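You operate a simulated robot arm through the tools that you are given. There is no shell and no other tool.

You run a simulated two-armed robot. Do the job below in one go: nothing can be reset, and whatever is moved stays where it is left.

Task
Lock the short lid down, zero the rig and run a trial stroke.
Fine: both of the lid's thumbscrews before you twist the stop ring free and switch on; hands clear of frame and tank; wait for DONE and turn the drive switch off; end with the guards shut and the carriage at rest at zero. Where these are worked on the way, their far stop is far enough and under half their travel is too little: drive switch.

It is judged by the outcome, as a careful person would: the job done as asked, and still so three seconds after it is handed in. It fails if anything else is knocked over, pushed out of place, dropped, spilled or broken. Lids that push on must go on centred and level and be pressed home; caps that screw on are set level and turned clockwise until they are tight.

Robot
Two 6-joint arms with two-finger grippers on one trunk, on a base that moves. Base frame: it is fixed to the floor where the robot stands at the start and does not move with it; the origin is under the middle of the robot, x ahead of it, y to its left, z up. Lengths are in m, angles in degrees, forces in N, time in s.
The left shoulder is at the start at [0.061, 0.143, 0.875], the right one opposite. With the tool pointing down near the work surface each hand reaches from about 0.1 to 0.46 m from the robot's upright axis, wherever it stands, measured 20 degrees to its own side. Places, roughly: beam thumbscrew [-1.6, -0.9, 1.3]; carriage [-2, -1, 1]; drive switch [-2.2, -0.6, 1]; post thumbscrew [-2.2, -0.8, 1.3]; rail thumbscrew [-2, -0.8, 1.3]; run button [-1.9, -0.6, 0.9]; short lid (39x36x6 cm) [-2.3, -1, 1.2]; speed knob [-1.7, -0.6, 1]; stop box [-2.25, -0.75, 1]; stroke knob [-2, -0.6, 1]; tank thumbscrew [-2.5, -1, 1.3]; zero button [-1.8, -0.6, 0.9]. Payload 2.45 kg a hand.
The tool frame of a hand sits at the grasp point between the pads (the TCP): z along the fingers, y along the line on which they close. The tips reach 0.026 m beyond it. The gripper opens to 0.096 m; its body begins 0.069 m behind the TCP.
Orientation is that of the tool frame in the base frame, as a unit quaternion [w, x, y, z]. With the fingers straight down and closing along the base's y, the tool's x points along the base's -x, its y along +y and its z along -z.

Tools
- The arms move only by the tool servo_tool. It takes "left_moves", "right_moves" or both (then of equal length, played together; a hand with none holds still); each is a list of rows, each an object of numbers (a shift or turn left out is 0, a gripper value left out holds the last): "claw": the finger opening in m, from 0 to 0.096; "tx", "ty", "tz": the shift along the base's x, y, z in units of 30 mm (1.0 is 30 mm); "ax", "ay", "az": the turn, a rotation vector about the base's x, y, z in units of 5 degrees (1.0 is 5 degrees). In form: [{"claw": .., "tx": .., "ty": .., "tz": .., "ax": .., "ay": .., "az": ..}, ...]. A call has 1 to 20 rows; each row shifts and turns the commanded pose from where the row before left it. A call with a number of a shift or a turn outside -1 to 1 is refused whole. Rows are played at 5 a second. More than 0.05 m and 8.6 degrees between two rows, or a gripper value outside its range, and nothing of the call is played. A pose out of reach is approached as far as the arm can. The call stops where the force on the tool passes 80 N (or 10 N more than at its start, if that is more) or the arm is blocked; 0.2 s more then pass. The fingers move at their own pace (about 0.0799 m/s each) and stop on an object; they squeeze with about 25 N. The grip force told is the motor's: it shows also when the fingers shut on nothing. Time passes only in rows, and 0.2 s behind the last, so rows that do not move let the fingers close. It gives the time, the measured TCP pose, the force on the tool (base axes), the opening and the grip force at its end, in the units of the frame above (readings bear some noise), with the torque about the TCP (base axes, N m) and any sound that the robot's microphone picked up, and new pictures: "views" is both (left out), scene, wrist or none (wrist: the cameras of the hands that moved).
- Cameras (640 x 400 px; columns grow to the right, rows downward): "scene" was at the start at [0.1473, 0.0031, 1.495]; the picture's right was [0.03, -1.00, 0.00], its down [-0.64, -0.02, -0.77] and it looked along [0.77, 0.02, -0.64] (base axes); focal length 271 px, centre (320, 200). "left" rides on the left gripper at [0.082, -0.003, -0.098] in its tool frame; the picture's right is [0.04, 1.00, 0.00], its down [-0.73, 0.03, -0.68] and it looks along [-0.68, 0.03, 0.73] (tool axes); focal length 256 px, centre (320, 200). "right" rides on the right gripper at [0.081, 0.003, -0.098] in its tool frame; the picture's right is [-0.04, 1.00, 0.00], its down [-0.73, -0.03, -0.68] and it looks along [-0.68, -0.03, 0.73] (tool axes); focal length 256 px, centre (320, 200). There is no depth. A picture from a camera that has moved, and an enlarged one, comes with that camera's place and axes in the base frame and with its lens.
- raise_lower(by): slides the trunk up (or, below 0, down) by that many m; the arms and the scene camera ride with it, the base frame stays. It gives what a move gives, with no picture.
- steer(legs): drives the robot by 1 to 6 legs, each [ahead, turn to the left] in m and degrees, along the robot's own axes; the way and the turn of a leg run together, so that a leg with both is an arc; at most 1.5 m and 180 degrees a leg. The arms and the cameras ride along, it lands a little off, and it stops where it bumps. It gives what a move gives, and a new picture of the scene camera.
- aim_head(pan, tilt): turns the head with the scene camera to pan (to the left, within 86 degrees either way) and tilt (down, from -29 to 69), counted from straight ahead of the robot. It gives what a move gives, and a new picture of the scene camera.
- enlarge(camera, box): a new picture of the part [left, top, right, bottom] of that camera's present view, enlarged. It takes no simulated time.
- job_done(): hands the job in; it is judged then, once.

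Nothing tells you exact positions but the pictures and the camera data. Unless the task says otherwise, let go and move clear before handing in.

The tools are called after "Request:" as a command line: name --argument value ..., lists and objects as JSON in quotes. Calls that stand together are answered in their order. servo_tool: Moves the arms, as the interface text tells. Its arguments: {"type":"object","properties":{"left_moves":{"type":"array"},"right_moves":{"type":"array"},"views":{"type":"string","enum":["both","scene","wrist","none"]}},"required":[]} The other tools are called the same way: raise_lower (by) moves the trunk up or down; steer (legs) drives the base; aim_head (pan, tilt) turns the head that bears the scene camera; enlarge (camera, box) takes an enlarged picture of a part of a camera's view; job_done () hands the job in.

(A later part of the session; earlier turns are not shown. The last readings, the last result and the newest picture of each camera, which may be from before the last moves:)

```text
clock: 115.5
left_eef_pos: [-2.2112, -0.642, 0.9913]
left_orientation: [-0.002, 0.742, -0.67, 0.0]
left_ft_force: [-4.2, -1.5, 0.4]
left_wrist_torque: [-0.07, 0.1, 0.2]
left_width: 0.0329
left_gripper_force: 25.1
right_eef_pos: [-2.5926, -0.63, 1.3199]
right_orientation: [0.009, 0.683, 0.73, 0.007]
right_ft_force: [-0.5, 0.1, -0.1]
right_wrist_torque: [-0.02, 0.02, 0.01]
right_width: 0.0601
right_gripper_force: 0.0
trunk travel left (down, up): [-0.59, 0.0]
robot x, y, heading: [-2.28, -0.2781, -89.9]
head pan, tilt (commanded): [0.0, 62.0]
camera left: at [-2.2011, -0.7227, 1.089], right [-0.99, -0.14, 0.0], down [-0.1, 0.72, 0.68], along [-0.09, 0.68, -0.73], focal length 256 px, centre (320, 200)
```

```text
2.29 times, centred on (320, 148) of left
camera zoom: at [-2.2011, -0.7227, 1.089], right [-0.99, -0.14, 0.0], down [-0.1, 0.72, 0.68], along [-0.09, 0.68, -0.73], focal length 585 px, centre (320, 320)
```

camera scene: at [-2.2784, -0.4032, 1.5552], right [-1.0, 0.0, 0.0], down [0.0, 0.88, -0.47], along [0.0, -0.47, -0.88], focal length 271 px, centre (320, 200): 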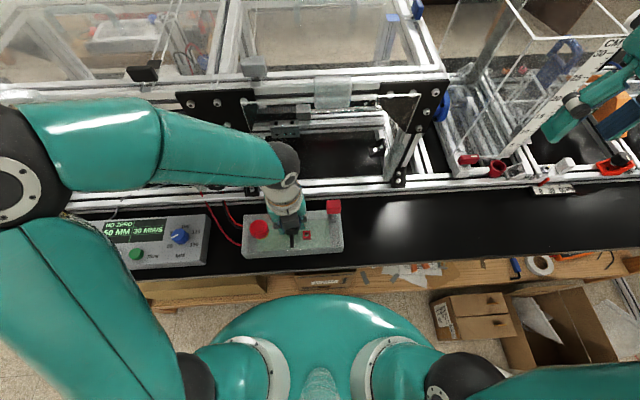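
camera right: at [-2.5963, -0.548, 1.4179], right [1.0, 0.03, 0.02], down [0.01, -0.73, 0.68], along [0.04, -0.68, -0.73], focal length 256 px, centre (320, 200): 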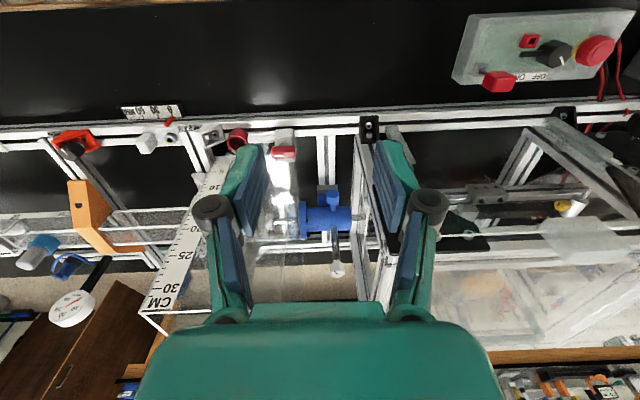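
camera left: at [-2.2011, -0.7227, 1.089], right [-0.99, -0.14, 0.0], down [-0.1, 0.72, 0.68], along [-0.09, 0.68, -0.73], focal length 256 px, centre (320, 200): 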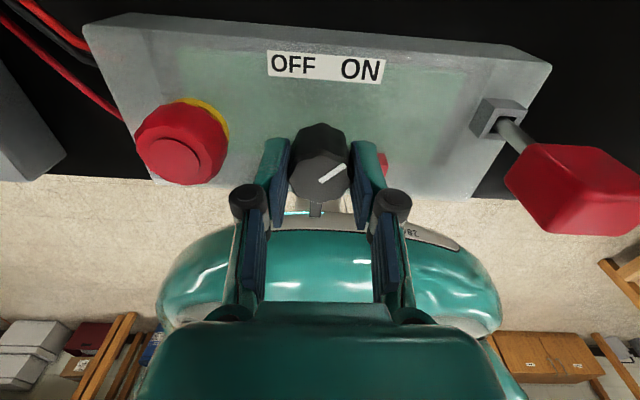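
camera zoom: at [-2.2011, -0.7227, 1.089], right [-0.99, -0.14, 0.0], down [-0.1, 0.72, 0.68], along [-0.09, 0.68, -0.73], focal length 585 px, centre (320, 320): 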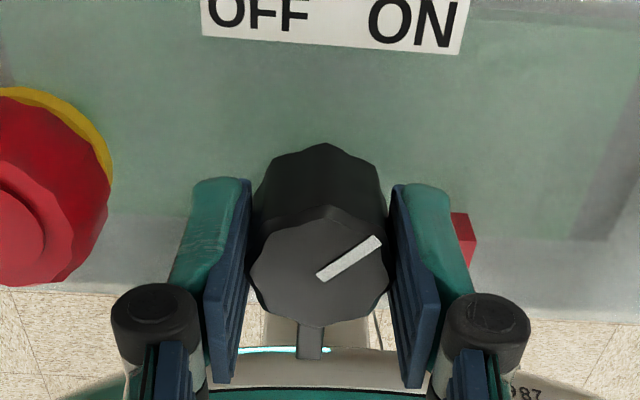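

The twist torque rises and the knob starts slipping in the fingers: the switch is at its ON stop. I'll open just enough, lift straight up, then untwist the wrist.

Request:
servo_tool --left_moves '[{"claw": 0.043}, {}, {"tz": 0.6}, {"tz": 1}, {"tz": 1}, {"tz": 1, "az": 1}, {"az": 1, "tx": 0.3, "ty": 0.2}, {"az": 1, "tx": 0.3, "ty": 0.2}, {"az": 1, "tx": 0.3, "ty": 0.2}, {"az": 1, "tx": 0.3, "ty": 0.2}, {"az": 1, "tx": 0.3, "ty": 0.2}, {"az": 1, "tx": 0.3, "ty": 0.2}, {"az": 1, "tx": 0.3, "ty": 0.2}, {"az": 1, "tx": 0.3, "ty": 0.2}, {"az": 1, "tx": 0.3}, {"az": 1, "tx": 0.3}, {"az": 1, "tx": 0.3}, {"az": 1, "tx": 0.3}, {"az": 1, "tx": 0.3}]' --views "both"

Request:
enlarge --camera "scene" --box '[40, 190, 360, 280]'

```text
clock: 119.5
left_eef_pos: [-2.0952, -0.5932, 1.0994]
left_orientation: [0.0, 0.993, -0.122, -0.001]
left_ft_force: [-0.3, -0.9, -0.7]
left_wrist_torque: [0.05, -0.03, -0.01]
left_width: 0.043
left_gripper_force: 0.0
right_eef_pos: [-2.5911, -0.6292, 1.3219]
right_orientation: [0.008, 0.683, 0.73, 0.008]
right_ft_force: [-0.8, 0.1, 0.6]
right_wrist_torque: [-0.04, 0.02, -0.02]
right_width: 0.0598
right_gripper_force: 0.0
trunk travel left (down, up): [-0.59, 0.0]
robot x, y, heading: [-2.2763, -0.2779, -90.2]
head pan, tilt (commanded): [0.0, 62.0]
camera scene: at [-2.2776, -0.4025, 1.5552], right [-1.0, 0.0, 0.0], down [0.0, 0.88, -0.47], along [0.0, -0.47, -0.88], focal length 271 px, centre (320, 200)
camera left: at [-2.0147, -0.6103, 1.1975], right [-0.2, -0.98, 0.0], down [-0.72, 0.15, 0.68], along [-0.67, 0.14, -0.73], focal length 256 px, centre (320, 200)
```

scene: 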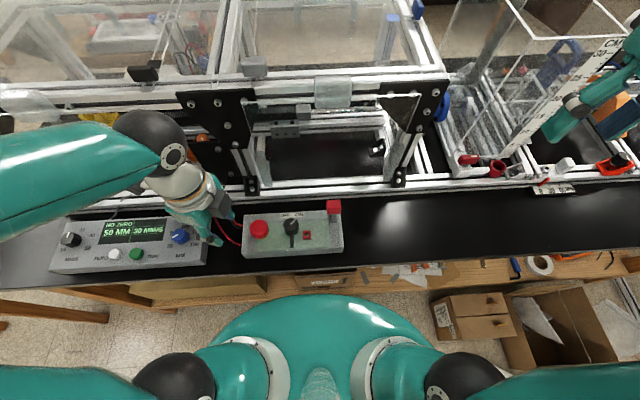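
left: 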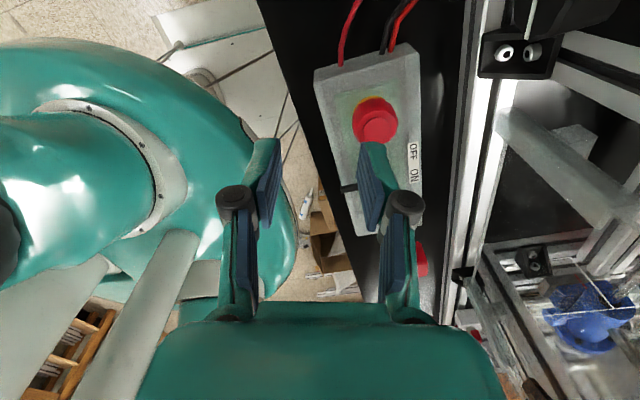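

```text
2.00 times, centred on (200, 235) of scene
camera zoom: at [-2.2776, -0.4025, 1.5552], right [-1.0, 0.0, 0.0], down [0.0, 0.88, -0.47], along [0.0, -0.47, -0.88], focal length 542 px, centre (560, 130)
```

zoom: 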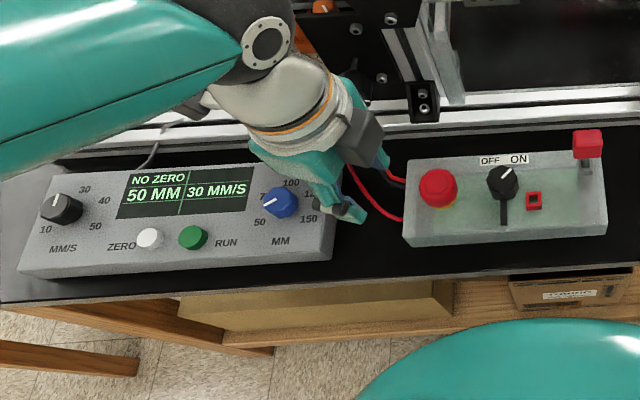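

The drive switch is fully ON and the display asks for a zero. I'll turn the left wrist straight, carry it over toward the ZERO button, and pull the right hand back from the tank.

Request:
servo_tool --left_moves '[{"tz": 0.6, "az": 1, "claw": 0.0}, {"tz": 0.6, "az": 1}, {"az": 1, "tx": 0.42, "ty": 0.1}, {"az": 1, "tx": 0.42, "ty": 0.1}, {"az": 1, "tx": 0.42, "ty": 0.1}, {"az": 1, "tx": 0.42, "ty": 0.1}, {"az": 1, "tx": 0.42, "ty": 0.1}, {"az": 1, "tx": 0.42, "ty": 0.1}, {"az": 1, "tx": 0.42, "ty": 0.1}, {"az": 1, "tx": 0.42, "ty": 0.1}, {"az": 1, "tx": 0.42, "ty": 0.1}, {"az": 1, "tx": 0.42, "ty": 0.1}, {"az": 1, "tx": 0.42, "ty": 0.1}, {"az": 1, "tx": 0.42, "ty": 0.1}, {"az": 1, "tx": 0.42, "ty": 0.1}, {"az": 1, "tx": 0.42, "ty": 0.1}, {"az": 1, "tx": 0.42, "ty": 0.1}, {"az": 1, "tx": 0.42, "ty": 0.1}, {"az": 1, "tx": 0.42, "ty": 0.1}, {"az": 1, "tx": 0.42, "ty": 0.1}]' --right_moves '[{"ty": 0.8}, {"ty": 0.8}, {"ty": 0.8}, {"ty": 0.8}, {"ty": 0.8}, {}, {}, {}, {}, {}, {}, {}, {}, {}, {}, {}, {}, {}, {}, {}]' --views "both"

Request:
enlarge --camera "left" --box '[180, 20, 460, 195]'

```text
clock: 123.7
left_eef_pos: [-1.8694, -0.5396, 1.1355]
left_orientation: [0.001, 0.732, 0.681, -0.001]
left_ft_force: [0.4, -0.3, 1.0]
left_wrist_torque: [-0.01, -0.01, 0.03]
left_width: 0.0
left_gripper_force: 24.8
right_eef_pos: [-2.5911, -0.5109, 1.3219]
right_orientation: [0.008, 0.683, 0.73, 0.008]
right_ft_force: [-0.2, 0.3, -0.2]
right_wrist_torque: [-0.01, 0.01, -0.02]
right_width: 0.0601
right_gripper_force: 0.0
trunk travel left (down, up): [-0.59, 0.0]
robot x, y, heading: [-2.2808, -0.2801, -90.1]
head pan, tilt (commanded): [0.0, 62.0]
camera scene: at [-2.2776, -0.4024, 1.5553], right [-1.0, 0.0, 0.0], down [0.0, 0.88, -0.47], along [0.0, -0.47, -0.88], focal length 271 px, centre (320, 200)
camera right: at [-2.5952, -0.4283, 1.4191], right [1.0, 0.03, 0.02], down [0.01, -0.73, 0.68], along [0.04, -0.68, -0.73], focal length 256 px, centre (320, 200)
camera left: at [-1.8657, -0.4575, 1.233], right [1.0, -0.03, 0.0], down [-0.02, -0.73, 0.68], along [-0.02, -0.68, -0.73], focal length 256 px, centre (320, 200)
```

scene: 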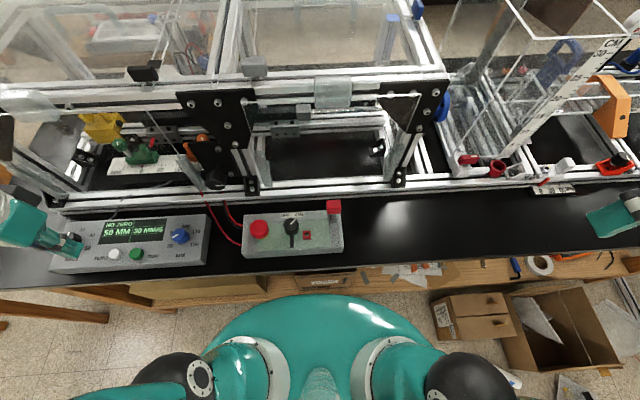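
right: 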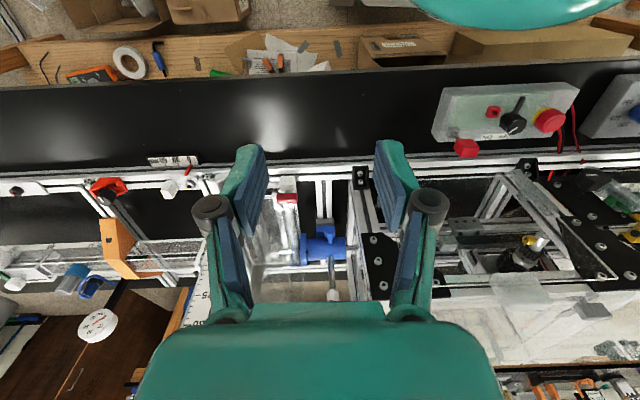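
left: 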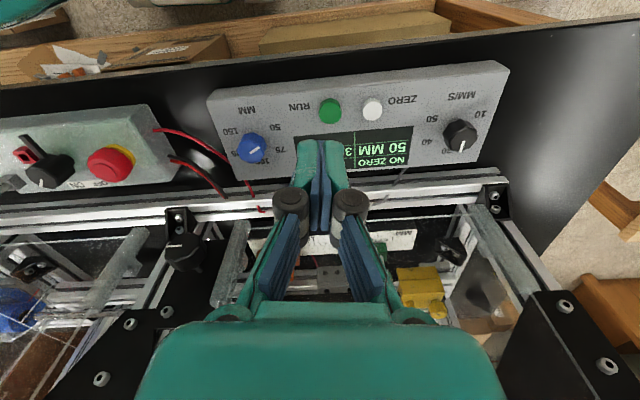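

```text
2.29 times, centred on (320, 108) of left
camera zoom: at [-1.8657, -0.4575, 1.233], right [1.0, -0.03, 0.0], down [-0.02, -0.73, 0.68], along [-0.02, -0.68, -0.73], focal length 585 px, centre (320, 411)
```

zoom: 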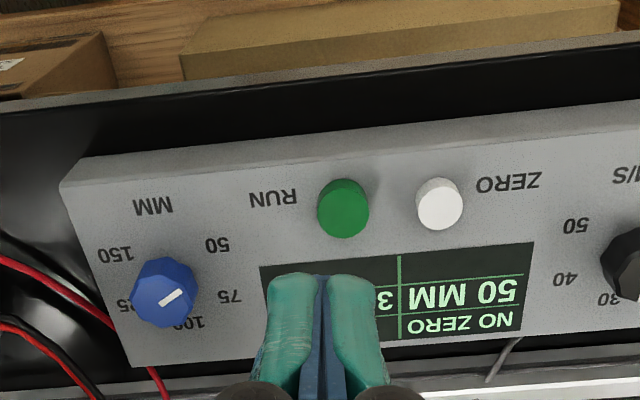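

The left camera sees the ZERO (white) and RUN (green) buttons. I'll enlarge the scene view to triangulate them.

Request:
enlarge --camera "scene" --box '[90, 230, 170, 280]'

Request:
enlarge --camera "left" --box '[300, 80, 420, 155]'

```text
8.00 times, centred on (130, 255) of scene
camera zoom: at [-2.2776, -0.4024, 1.5553], right [-1.0, 0.0, 0.0], down [0.0, 0.88, -0.47], along [0.0, -0.47, -0.88], focal length 2169 px, centre (1840, -240)
```

zoom: 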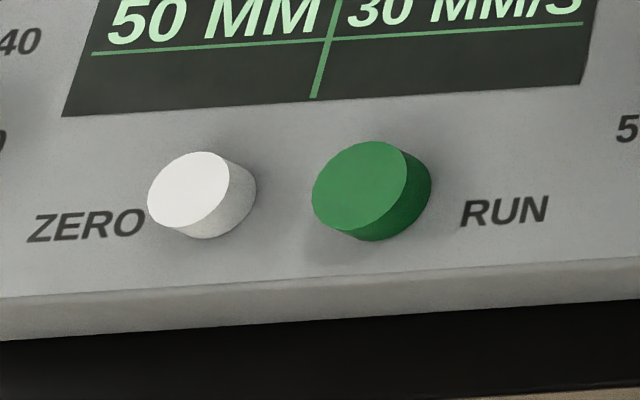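

```text
5.33 times, centred on (360, 118) of left
camera zoom: at [-1.8657, -0.4575, 1.233], right [1.0, -0.03, 0.0], down [-0.02, -0.73, 0.68], along [-0.02, -0.68, -0.73], focal length 1365 px, centre (107, 640)
```

zoom: 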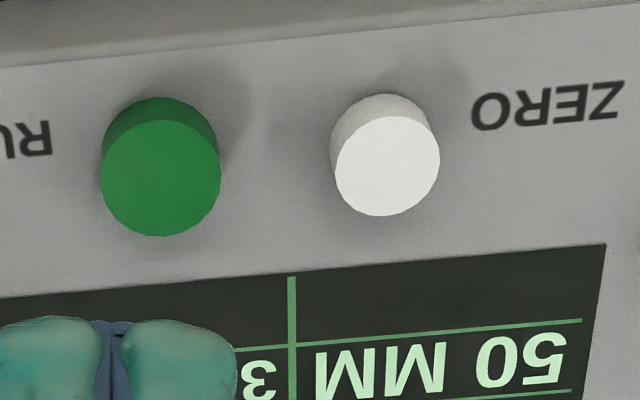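

ZERO's top is near [-1.811, -0.582, 0.958] and RUN's near [-1.858, -0.584, 0.958]. I'll bring the closed fingertips just above ZERO.

Request:
servo_tool --left_moves '[{"tx": 0.39, "ty": -0.283, "tz": -0.87}, {"tx": 0.39, "ty": -0.283, "tz": -0.87}, {"tx": 0.39, "ty": -0.283, "tz": -0.87}, {"tx": 0.39, "ty": -0.283, "tz": -0.87}, {"tx": 0.39, "ty": -0.283, "tz": -0.8}]' --views "both"

Request:
enlarge --camera "left" --box '[240, 80, 400, 180]'

Request:
enlarge --camera "scene" --box '[50, 210, 210, 290]'

```text
clock: 124.9
left_eef_pos: [-1.8079, -0.5822, 1.0057]
left_orientation: [0.0, 0.732, 0.681, -0.002]
left_ft_force: [-0.2, -0.1, -0.1]
left_wrist_torque: [0.03, 0.01, 0.0]
left_width: 0.0
left_gripper_force: 25.6
right_eef_pos: [-2.5913, -0.5108, 1.3213]
right_orientation: [0.008, 0.682, 0.731, 0.008]
right_ft_force: [-0.2, -1.2, -0.6]
right_wrist_torque: [0.01, 0.03, 0.02]
right_width: 0.0601
right_gripper_force: 0.0
trunk travel left (down, up): [-0.59, 0.0]
robot x, y, heading: [-2.2782, -0.277, -90.2]
head pan, tilt (commanded): [0.0, 62.0]
camera scene: at [-2.277, -0.4032, 1.5552], right [-1.0, 0.0, 0.0], down [0.0, 0.88, -0.47], along [0.0, -0.47, -0.88], focal length 271 px, centre (320, 200)
camera left: at [-1.8053, -0.5005, 1.1035], right [1.0, -0.03, 0.0], down [-0.02, -0.73, 0.68], along [-0.02, -0.68, -0.73], focal length 256 px, centre (320, 200)
```

scene: 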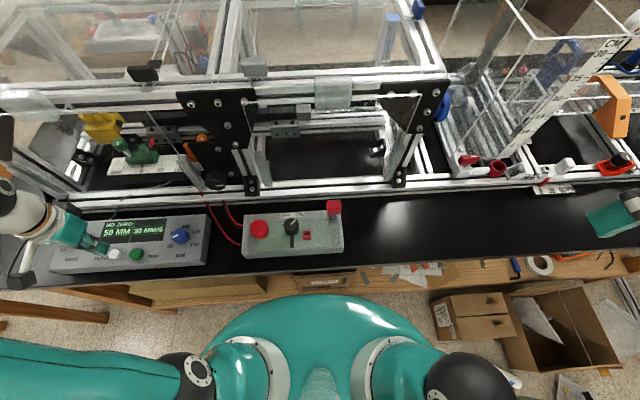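
left: 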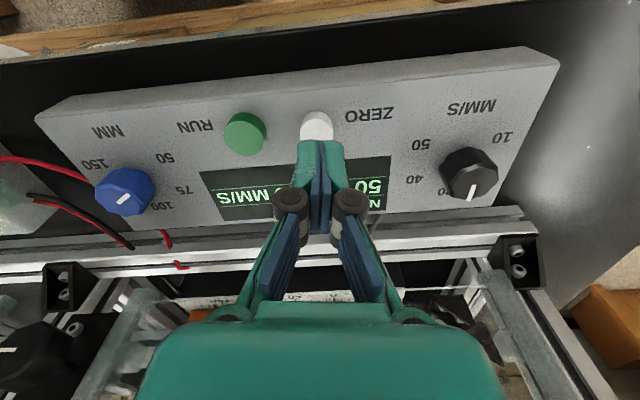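

```text
4.00 times, centred on (320, 130) of left
camera zoom: at [-1.8053, -0.5005, 1.1035], right [1.0, -0.03, 0.0], down [-0.02, -0.73, 0.68], along [-0.02, -0.68, -0.73], focal length 1024 px, centre (320, 480)
```

zoom: 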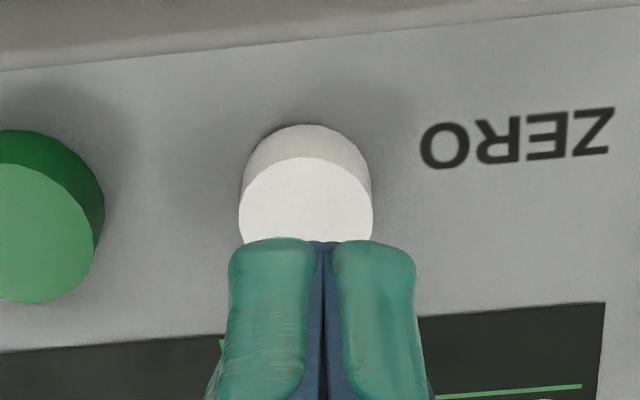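

```text
4.00 times, centred on (130, 250) of scene
camera zoom: at [-2.277, -0.4032, 1.5552], right [-1.0, 0.0, 0.0], down [0.0, 0.88, -0.47], along [0.0, -0.47, -0.88], focal length 1084 px, centre (1080, 0)
```

zoom: 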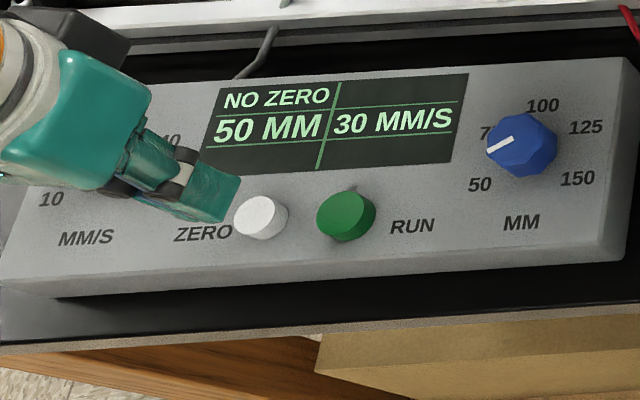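

Aligned within 3 mm. I'll correct and press ZERO gently, then lift and look at the display.

Request:
servo_tool --left_moves '[{"tx": -0.08, "ty": 0.1, "tz": -0.45}, {"tz": -0.25}, {"tz": -0.15}, {"tz": -0.1}]' --views "scene"

Request:
enlarge --camera "scene" --box '[50, 210, 210, 290]'

```text
clock: 125.9
left_eef_pos: [-1.8109, -0.5797, 0.979]
left_orientation: [0.001, 0.733, 0.681, -0.001]
left_ft_force: [-0.9, 0.2, 0.0]
left_wrist_torque: [0.01, 0.01, -0.01]
left_width: 0.0059
left_gripper_force: 24.8
right_eef_pos: [-2.5907, -0.5102, 1.3216]
right_orientation: [0.008, 0.682, 0.732, 0.007]
right_ft_force: [0.6, -1.1, 0.2]
right_wrist_torque: [-0.02, -0.02, -0.04]
right_width: 0.0602
right_gripper_force: 0.0
trunk travel left (down, up): [-0.59, 0.0]
robot x, y, heading: [-2.2746, -0.2799, -90.0]
head pan, tilt (commanded): [0.0, 62.0]
camera scene: at [-2.2779, -0.4026, 1.5553], right [-1.0, 0.0, 0.0], down [0.0, 0.88, -0.47], along [0.0, -0.47, -0.88], focal length 271 px, centre (320, 200)
```

scene: 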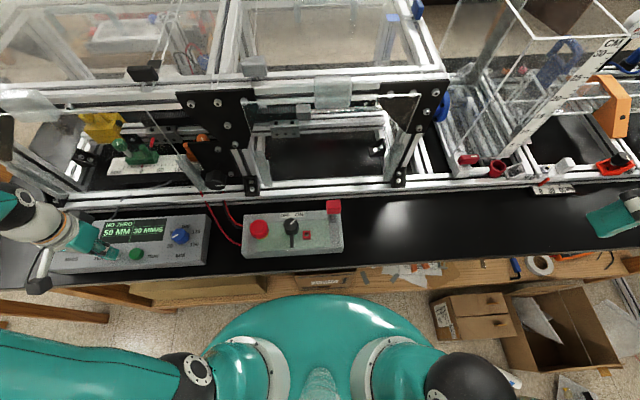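

```text
4.00 times, centred on (130, 250) of scene
camera zoom: at [-2.2779, -0.4026, 1.5553], right [-1.0, 0.0, 0.0], down [0.0, 0.88, -0.47], along [0.0, -0.47, -0.88], focal length 1084 px, centre (1080, 0)
```

zoom: 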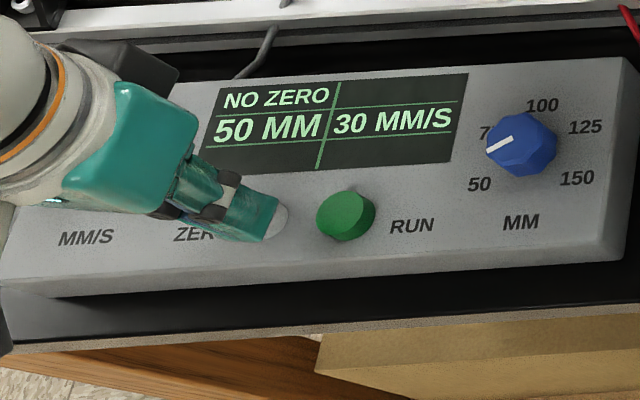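

The fingertips have come to the button but no press registered yet, and the fingers opened slightly. Let me check the wrist view.

Request:
enlarge --camera "left" --box '[240, 80, 400, 180]'

```text
4.00 times, centred on (320, 130) of left
camera zoom: at [-1.8091, -0.4974, 1.0758], right [1.0, -0.03, 0.0], down [-0.02, -0.73, 0.68], along [-0.02, -0.68, -0.73], focal length 1024 px, centre (320, 480)
```

zoom: 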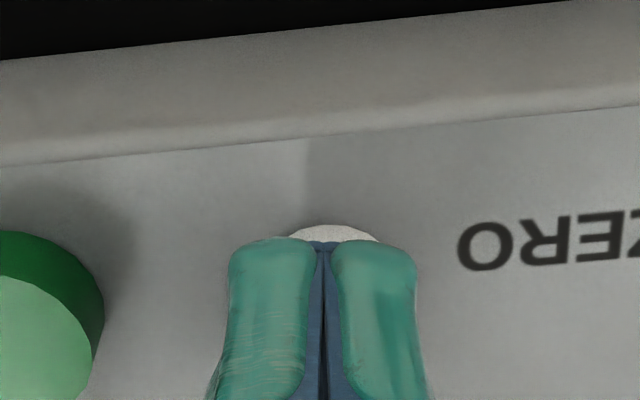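

The fingertips are squarely on the button. I'll press a little deeper.

Request:
servo_tool --left_moves '[{"tz": -0.12}, {"tz": -0.12}, {}]' --views "scene"

Request:
enlarge --camera "scene" --box '[50, 210, 210, 290]'

```text
clock: 126.7
left_eef_pos: [-1.8117, -0.5797, 0.9735]
left_orientation: [0.003, 0.732, 0.682, -0.002]
left_ft_force: [0.2, -1.1, 19.7]
left_wrist_torque: [-0.03, 0.0, 0.01]
left_width: 0.006
left_gripper_force: 24.4
right_eef_pos: [-2.5925, -0.5104, 1.3209]
right_orientation: [0.009, 0.683, 0.73, 0.009]
right_ft_force: [0.1, 0.6, -0.1]
right_wrist_torque: [-0.02, -0.01, 0.02]
right_width: 0.0602
right_gripper_force: 0.1
trunk travel left (down, up): [-0.59, 0.0]
robot x, y, heading: [-2.2799, -0.2826, -89.8]
head pan, tilt (commanded): [0.0, 62.0]
heard: click
camera scene: at [-2.2795, -0.4014, 1.5556], right [-1.0, 0.0, 0.0], down [0.0, 0.88, -0.47], along [0.0, -0.47, -0.88], focal length 271 px, centre (320, 200)
```

scene: 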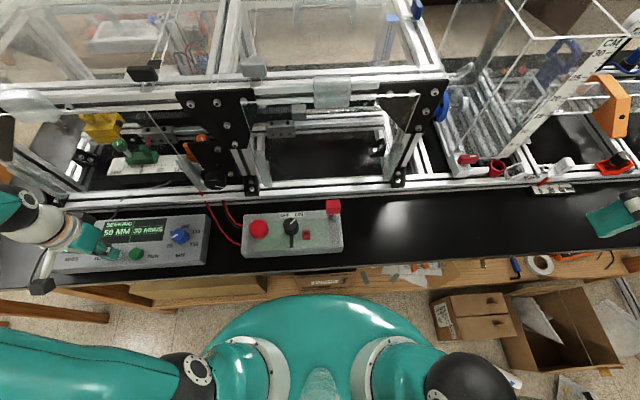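

```text
4.00 times, centred on (130, 250) of scene
camera zoom: at [-2.2795, -0.4014, 1.5556], right [-1.0, 0.0, 0.0], down [0.0, 0.88, -0.47], along [0.0, -0.47, -0.88], focal length 1084 px, centre (1080, 0)
```

zoom: 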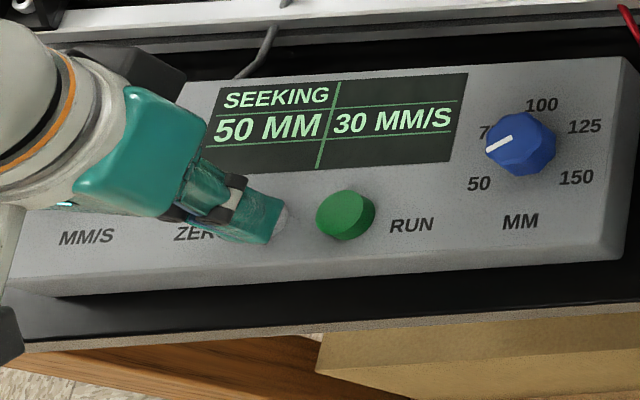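

A click was heard and the display says SEEKING. I'll lift off the button and wait for the zero.

Request:
servo_tool --left_moves '[{"tz": 0.7}, {"tz": 0.7}, {"tz": 0.7}, {}, {}, {}, {}, {}, {}, {}]' --views "scene"

Request:
enlarge --camera "scene" --box '[50, 210, 210, 290]'

Request:
enlarge --camera "scene" --box '[60, 80, 300, 200]'

```text
clock: 128.9
left_eef_pos: [-1.8118, -0.5795, 1.0342]
left_orientation: [0.0, 0.732, 0.681, 0.0]
left_ft_force: [-0.4, 0.1, -0.3]
left_wrist_torque: [0.02, -0.06, -0.01]
left_width: 0.0
left_gripper_force: 25.0
right_eef_pos: [-2.5918, -0.5104, 1.3219]
right_orientation: [0.008, 0.682, 0.731, 0.008]
right_ft_force: [0.4, -0.6, 0.3]
right_wrist_torque: [0.0, 0.02, 0.02]
right_width: 0.06
right_gripper_force: 0.1
trunk travel left (down, up): [-0.59, 0.0]
robot x, y, heading: [-2.2796, -0.2762, -90.2]
head pan, tilt (commanded): [0.0, 62.0]
camera scene: at [-2.2778, -0.4025, 1.5552], right [-1.0, 0.0, 0.0], down [0.0, 0.88, -0.47], along [0.0, -0.47, -0.88], focal length 271 px, centre (320, 200)
```

scene: 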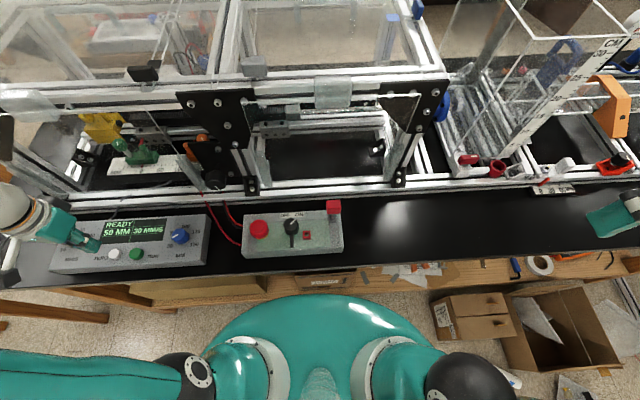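

```text
4.00 times, centred on (130, 250) of scene
camera zoom: at [-2.2778, -0.4025, 1.5552], right [-1.0, 0.0, 0.0], down [0.0, 0.88, -0.47], along [0.0, -0.47, -0.88], focal length 1084 px, centre (1080, 0)
```

zoom: 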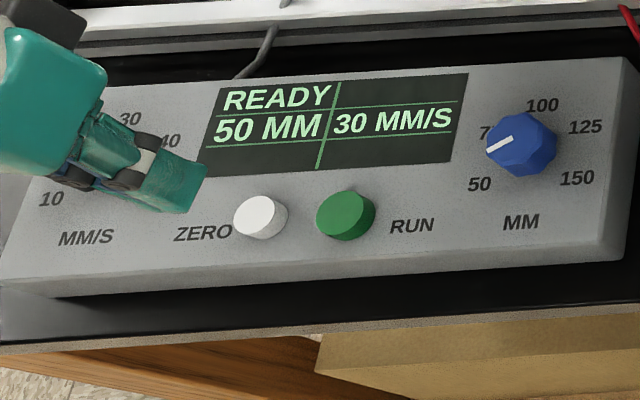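

```text
2.67 times, centred on (180, 140) of scene
camera zoom: at [-2.2778, -0.4025, 1.5552], right [-1.0, 0.0, 0.0], down [0.0, 0.88, -0.47], along [0.0, -0.47, -0.88], focal length 723 px, centre (693, 360)
```

zoom: 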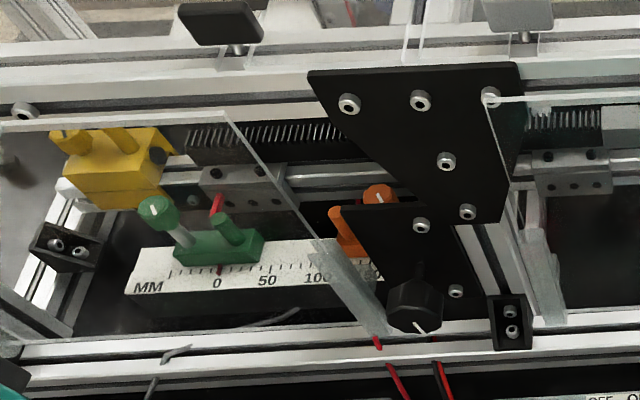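

The rig reads READY with the carriage pointer at 0, and the clear guard panels hang vertical and shut. Next I'll move over RUN and check alignment.

Request:
servo_tool --left_moves '[{"tx": -0.78, "ty": -0.03}, {"tx": -0.78, "ty": -0.03}, {"tz": -0.8}]' --views "wrist"

Request:
enlarge --camera "left" --box '[240, 80, 400, 180]'

```text
clock: 129.7
left_eef_pos: [-1.8584, -0.5826, 1.0095]
left_orientation: [0.001, 0.733, 0.681, -0.001]
left_ft_force: [0.3, 1.2, 0.3]
left_wrist_torque: [0.02, 0.01, 0.0]
left_width: 0.0002
left_gripper_force: 24.6
right_eef_pos: [-2.5914, -0.5107, 1.3203]
right_orientation: [0.009, 0.682, 0.731, 0.008]
right_ft_force: [0.3, -0.1, -0.8]
right_wrist_torque: [0.0, 0.01, -0.03]
right_width: 0.0602
right_gripper_force: 0.0
trunk travel left (down, up): [-0.59, 0.0]
robot x, y, heading: [-2.2782, -0.2811, -90.1]
head pan, tilt (commanded): [0.0, 62.0]
camera left: at [-1.8554, -0.4994, 1.1073], right [1.0, -0.03, 0.0], down [-0.02, -0.73, 0.68], along [-0.02, -0.68, -0.73], focal length 256 px, centre (320, 200)
```

left: 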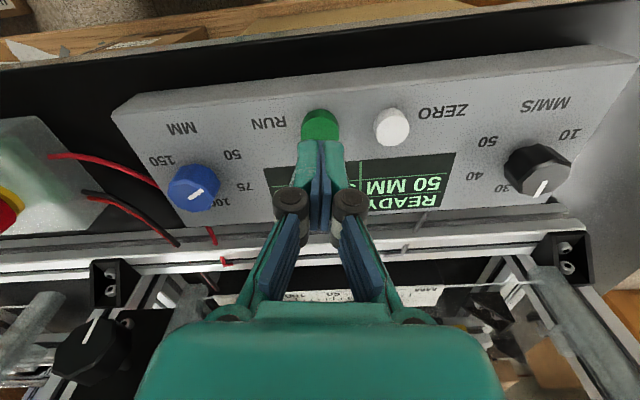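

```text
4.00 times, centred on (320, 130) of left
camera zoom: at [-1.8554, -0.4994, 1.1073], right [1.0, -0.03, 0.0], down [-0.02, -0.73, 0.68], along [-0.02, -0.68, -0.73], focal length 1024 px, centre (320, 480)
```

zoom: 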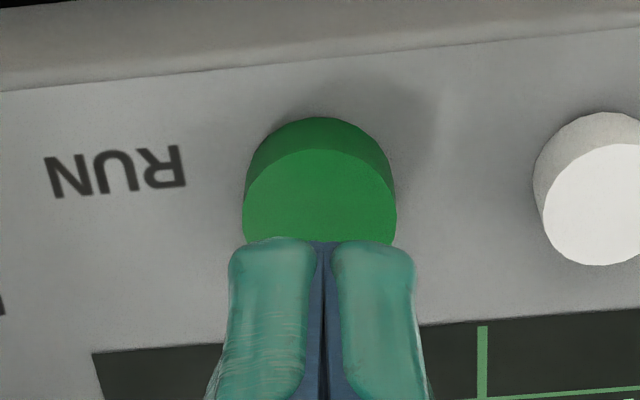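

RUN is centred under the fingertips. I'll press it, lift off at once, and draw the hand back clear of the frame.

Request:
servo_tool --left_moves '[{"tz": -0.5}, {"tz": -0.35}, {"tz": -0.2}, {"tz": -0.15}, {"tz": -0.03}, {"tz": 0.8}, {"tz": 0.8}, {"tz": 0.9, "ty": 0.4}, {"tz": 0.9, "ty": 0.7}, {"ty": 0.8}, {"ty": 0.8}]' --views "scene"

Request:
enlarge --camera "scene" --box '[50, 210, 210, 290]'

```text
clock: 132.1
left_eef_pos: [-1.8596, -0.4986, 1.0746]
left_orientation: [0.001, 0.733, 0.68, -0.001]
left_ft_force: [0.5, 0.6, -0.1]
left_wrist_torque: [-0.02, -0.04, 0.02]
left_width: 0.0
left_gripper_force: 24.8
right_eef_pos: [-2.5916, -0.509, 1.321]
right_orientation: [0.009, 0.683, 0.731, 0.007]
right_ft_force: [0.2, -0.8, -0.7]
right_wrist_torque: [-0.02, 0.03, 0.03]
right_width: 0.06
right_gripper_force: 0.1
trunk travel left (down, up): [-0.59, 0.0]
robot x, y, heading: [-2.2809, -0.2792, -89.6]
head pan, tilt (commanded): [0.0, 62.0]
heard: click
camera scene: at [-2.2784, -0.4013, 1.5554], right [-1.0, 0.0, 0.0], down [0.0, 0.88, -0.47], along [0.0, -0.47, -0.88], focal length 271 px, centre (320, 200)
```

scene: 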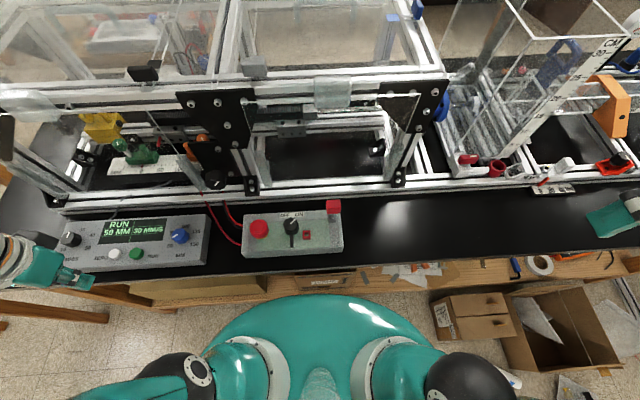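

```text
4.00 times, centred on (130, 250) of scene
camera zoom: at [-2.2784, -0.4013, 1.5554], right [-1.0, 0.0, 0.0], down [0.0, 0.88, -0.47], along [0.0, -0.47, -0.88], focal length 1084 px, centre (1080, 0)
```

zoom: 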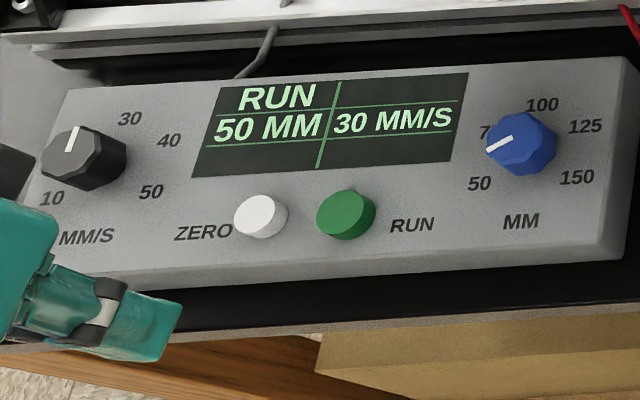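

The click registered and the display says RUN. Both hands are clear of the frame and tank; I'll wait with idle rows for DONE.

Request:
servo_tool --left_moves '[{}, {}, {}, {}, {}, {}, {}, {}, {}, {}]' --views "scene"

Request:
enlarge --camera "scene" --box '[50, 210, 210, 290]'

Request:
enlarge --camera "scene" --box '[60, 80, 300, 200]'

```text
clock: 134.3
left_eef_pos: [-1.858, -0.5002, 1.0742]
left_orientation: [0.0, 0.733, 0.68, -0.002]
left_ft_force: [-0.4, 0.3, 0.7]
left_wrist_torque: [0.01, 0.03, -0.03]
left_width: 0.0
left_gripper_force: 24.7
right_eef_pos: [-2.5916, -0.5104, 1.3213]
right_orientation: [0.009, 0.682, 0.731, 0.008]
right_ft_force: [-0.2, 0.4, -0.4]
right_wrist_torque: [-0.04, -0.01, -0.02]
right_width: 0.06
right_gripper_force: 0.0
trunk travel left (down, up): [-0.59, 0.0]
robot x, y, heading: [-2.2764, -0.277, -90.1]
head pan, tilt (commanded): [0.0, 62.0]
camera scene: at [-2.2778, -0.4024, 1.5553], right [-1.0, 0.0, 0.0], down [0.0, 0.88, -0.47], along [0.0, -0.47, -0.88], focal length 271 px, centre (320, 200)
```

scene: 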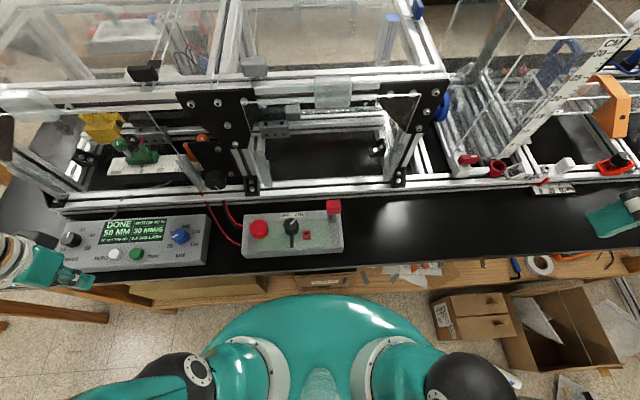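

```text
4.00 times, centred on (130, 250) of scene
camera zoom: at [-2.2778, -0.4024, 1.5553], right [-1.0, 0.0, 0.0], down [0.0, 0.88, -0.47], along [0.0, -0.47, -0.88], focal length 1084 px, centre (1080, 0)
```

zoom: 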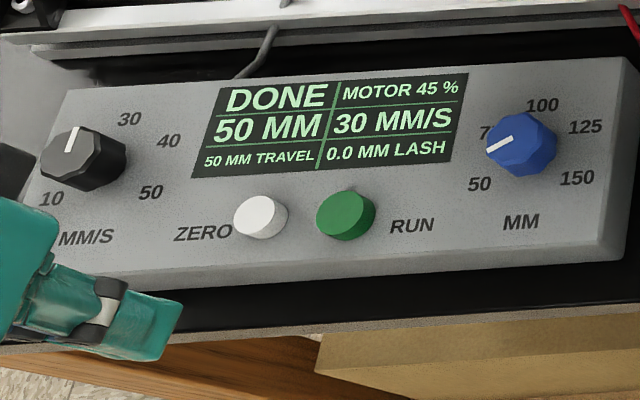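

```text
2.67 times, centred on (180, 140) of scene
camera zoom: at [-2.2778, -0.4024, 1.5553], right [-1.0, 0.0, 0.0], down [0.0, 0.88, -0.47], along [0.0, -0.47, -0.88], focal length 723 px, centre (693, 360)
```

zoom: 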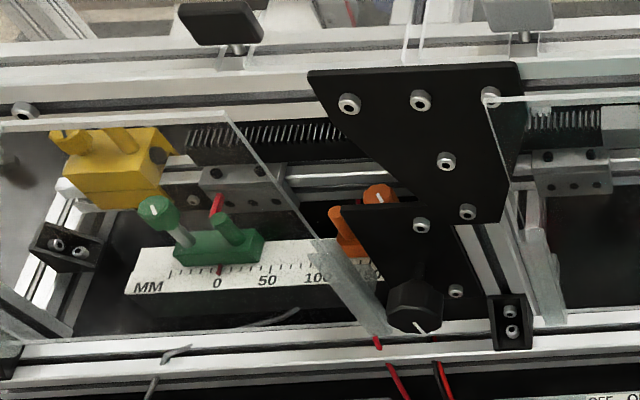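

DONE: 50 mm travel, 0.0 mm lash, and the carriage pointer sits back at 0. Now I'll bring the left hand back over the drive switch, turning the wrist so I can rotate the knob counter-clockwise along the same safe path as before.

Request:
servo_tool --left_moves '[{"claw": 0.05, "tz": 0.5, "az": -1}, {"tz": 0.5, "az": -1}, {"tz": 0.5, "az": -1}, {"az": -1, "tx": -0.37, "ty": -0.1}, {"az": -1, "tx": -0.37, "ty": -0.1}, {"az": -1, "tx": -0.37, "ty": -0.1}, {"az": -1, "tx": -0.37, "ty": -0.1}, {"az": -1, "tx": -0.37, "ty": -0.1}, {"az": -1, "tx": -0.37, "ty": -0.1}, {"az": -1, "tx": -0.37, "ty": -0.1}, {"az": -1, "tx": -0.37, "ty": -0.1}, {"az": -1, "tx": -0.37, "ty": -0.1}, {"az": -1, "tx": -0.37, "ty": -0.1}, {"az": -1, "tx": -0.37, "ty": -0.1}, {"az": -1, "tx": -0.37, "ty": -0.1}, {"az": -1, "tx": -0.37, "ty": -0.1}, {"az": -1, "tx": -0.37, "ty": -0.1}, {"az": -1, "tx": -0.37, "ty": -0.1}, {"az": -1, "tx": -0.37, "ty": -0.1}, {"az": -1, "tx": -0.37, "ty": -0.1}]' --views "none"

Request:
servo_tool --left_moves '[{"az": -1, "tx": -0.37, "ty": -0.1}, {"az": -1, "tx": -0.37, "ty": -0.1}, {"az": -1, "tx": -0.37, "ty": -0.1}, {"az": -1, "tx": -0.37, "ty": -0.1}, {"az": -1, "tx": -0.37, "ty": -0.1}, {"az": -1, "tx": -0.37, "ty": -0.1}, {"az": -1, "tx": -0.37, "ty": -0.1}, {"az": -1, "tx": -0.37, "ty": -0.1}, {"az": -1, "tx": -0.37, "ty": -0.1}, {"az": -1, "tx": -0.37, "ty": -0.1}, {"az": -1, "tx": -0.37, "ty": -0.1}, {"az": -1, "tx": -0.37, "ty": -0.1}, {"az": -1, "tx": -0.37, "ty": -0.1}]' --views "both"

```text
clock: 138.5
left_eef_pos: [-2.0491, -0.552, 1.1215]
left_orientation: [-0.002, 0.992, -0.124, 0.0]
left_ft_force: [0.2, -0.1, -0.5]
left_wrist_torque: [0.01, 0.0, -0.03]
left_width: 0.05
left_gripper_force: 0.0
right_eef_pos: [-2.5919, -0.5111, 1.32]
right_orientation: [0.009, 0.682, 0.731, 0.008]
right_ft_force: [-0.1, 0.4, -0.1]
right_wrist_torque: [-0.01, -0.03, 0.01]
right_width: 0.0599
right_gripper_force: 0.0
trunk travel left (down, up): [-0.59, 0.0]
robot x, y, heading: [-2.281, -0.2769, -90.0]
head pan, tilt (commanded): [0.0, 62.0]
```

```text
clock: 141.3
left_eef_pos: [-2.1934, -0.5909, 1.1202]
left_orientation: [-0.001, 0.77, -0.638, -0.001]
left_ft_force: [-0.1, 0.6, -0.7]
left_wrist_torque: [0.01, -0.04, -0.02]
left_width: 0.0502
left_gripper_force: 0.1
right_eef_pos: [-2.5919, -0.5108, 1.3218]
right_orientation: [0.009, 0.683, 0.73, 0.008]
right_ft_force: [-0.4, -0.1, -0.2]
right_wrist_torque: [-0.01, -0.01, -0.06]
right_width: 0.0599
right_gripper_force: 0.2
trunk travel left (down, up): [-0.59, 0.0]
robot x, y, heading: [-2.2761, -0.2791, -89.8]
head pan, tilt (commanded): [0.0, 62.0]
camera scene: at [-2.2782, -0.4028, 1.5552], right [-1.0, 0.0, 0.0], down [0.0, 0.88, -0.47], along [0.0, -0.47, -0.88], focal length 271 px, centre (320, 200)
camera left: at [-2.1741, -0.6699, 1.2181], right [-0.97, -0.23, 0.0], down [-0.17, 0.71, 0.68], along [-0.15, 0.66, -0.73], focal length 256 px, centre (320, 200)
```

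scene: 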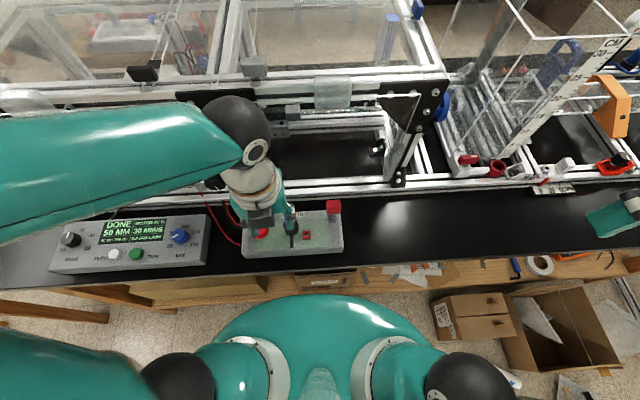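
left: 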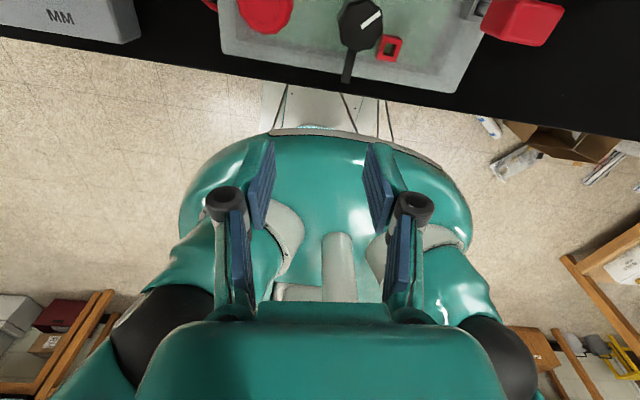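

The wrist is back at the angle used before (about -169°). I'll move over the knob axis and come down to just above it, checking alignment.

Request:
servo_tool --left_moves '[{"tx": -0.207, "ty": -0.578, "tz": -0.6}, {"tx": -0.207, "ty": -0.578, "tz": -0.6}, {"tx": -0.207, "ty": -0.578, "tz": -0.6}, {"tz": -0.6, "claw": 0.048}]' --views "both"

Request:
enlarge --camera "left" --box '[180, 60, 460, 235]'

Request:
enlarge --camera "scene" --box '[200, 180, 360, 280]'

```text
clock: 142.3
left_eef_pos: [-2.2107, -0.643, 1.0491]
left_orientation: [-0.002, 0.771, -0.637, -0.001]
left_ft_force: [-0.3, 0.9, 0.5]
left_wrist_torque: [-0.04, 0.01, -0.03]
left_width: 0.0481
left_gripper_force: 0.1
right_eef_pos: [-2.592, -0.5095, 1.3215]
right_orientation: [0.009, 0.682, 0.731, 0.008]
right_ft_force: [0.9, 0.1, -0.4]
right_wrist_torque: [-0.01, 0.02, 0.02]
right_width: 0.0599
right_gripper_force: 0.1
trunk travel left (down, up): [-0.59, 0.0]
robot x, y, heading: [-2.2806, -0.2805, -90.0]
head pan, tilt (commanded): [0.0, 62.0]
camera scene: at [-2.2776, -0.4024, 1.5553], right [-1.0, 0.0, 0.0], down [0.0, 0.88, -0.47], along [0.0, -0.47, -0.88], focal length 271 px, centre (320, 200)
camera left: at [-2.1917, -0.7211, 1.1459], right [-0.97, -0.23, 0.0], down [-0.17, 0.71, 0.68], along [-0.15, 0.66, -0.73], focal length 256 px, centre (320, 200)
```

scene: 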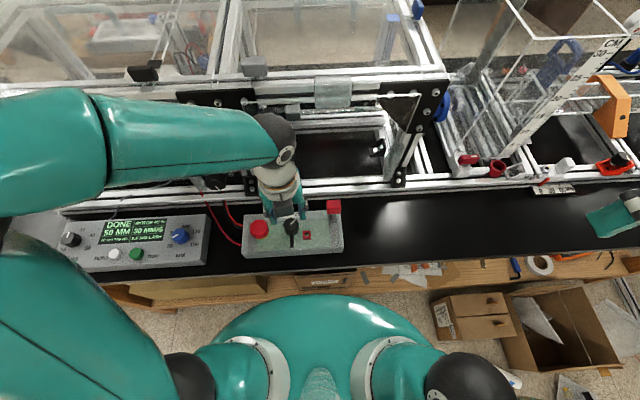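
left: 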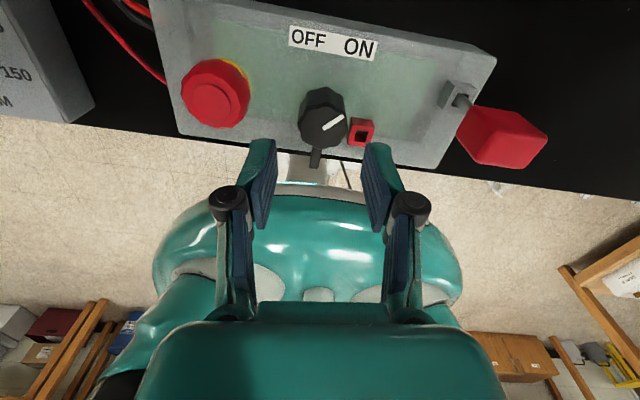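

```text
2.29 times, centred on (320, 148) of left
camera zoom: at [-2.1917, -0.7211, 1.1459], right [-0.97, -0.23, 0.0], down [-0.17, 0.71, 0.68], along [-0.15, 0.66, -0.73], focal length 585 px, centre (320, 320)
```

zoom: 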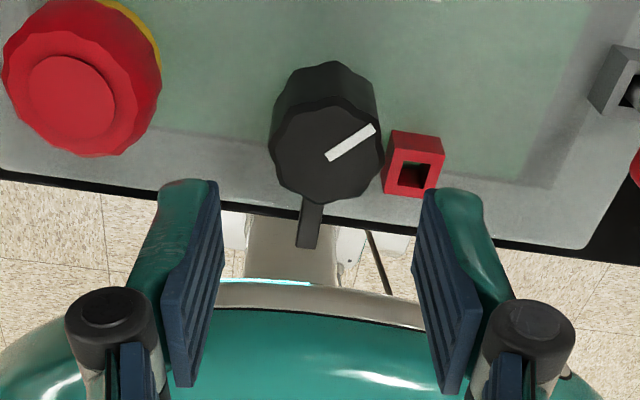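

```text
4.00 times, centred on (280, 230) of scene
camera zoom: at [-2.2776, -0.4024, 1.5553], right [-1.0, 0.0, 0.0], down [0.0, 0.88, -0.47], along [0.0, -0.47, -0.88], focal length 1084 px, centre (480, 80)
```

zoom: 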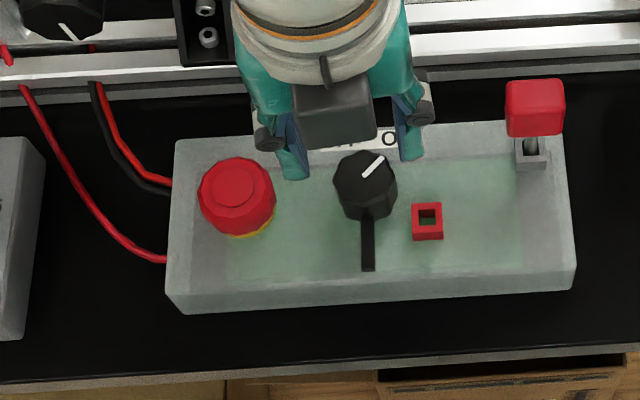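

Alignment is good. I'll turn 10° more to keep the finger clear of the red socket, descend around the knob and grip it.

Request:
servo_tool --left_moves '[{"az": 1, "tx": -0.04}, {"az": 1}, {"tz": -0.6}, {"tz": -0.6}, {"tz": -0.62}, {"claw": 0.02}, {}, {}]' --views "wrist"

Request:
enlarge --camera "left" --box '[180, 60, 460, 235]'

```text
clock: 144.1
left_eef_pos: [-2.2119, -0.6414, 0.9931]
left_orientation: [0.0, 0.823, -0.568, 0.0]
left_ft_force: [-2.4, -1.9, 0.9]
left_wrist_torque: [-0.17, 0.12, -0.04]
left_width: 0.0334
left_gripper_force: 25.3
right_eef_pos: [-2.5923, -0.5106, 1.3212]
right_orientation: [0.007, 0.682, 0.731, 0.007]
right_ft_force: [-0.2, 1.0, 0.3]
right_wrist_torque: [0.01, -0.01, 0.02]
right_width: 0.06
right_gripper_force: 0.0
trunk travel left (down, up): [-0.59, 0.0]
robot x, y, heading: [-2.2807, -0.2787, -90.1]
head pan, tilt (commanded): [0.0, 62.0]
camera left: at [-2.1798, -0.7176, 1.0912], right [-0.92, -0.39, 0.0], down [-0.29, 0.67, 0.68], along [-0.27, 0.63, -0.73], focal length 256 px, centre (320, 200)
```

left: 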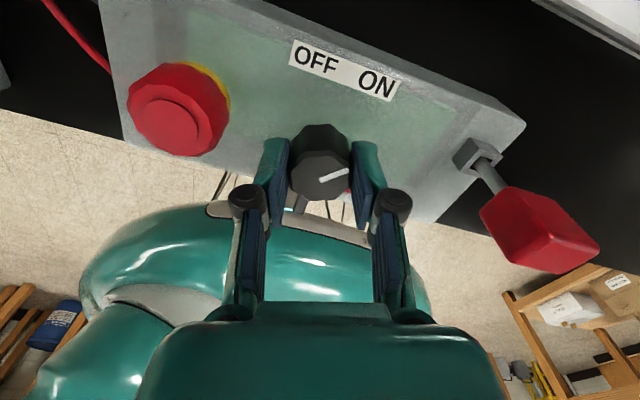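

```text
2.29 times, centred on (320, 148) of left
camera zoom: at [-2.1798, -0.7176, 1.0912], right [-0.92, -0.39, 0.0], down [-0.29, 0.67, 0.68], along [-0.27, 0.63, -0.73], focal length 585 px, centre (320, 320)
```

zoom: 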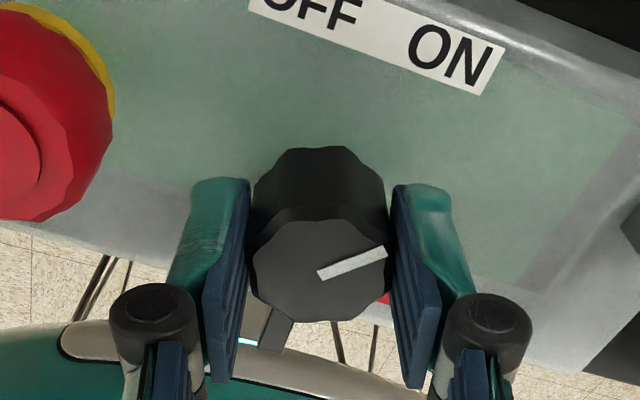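

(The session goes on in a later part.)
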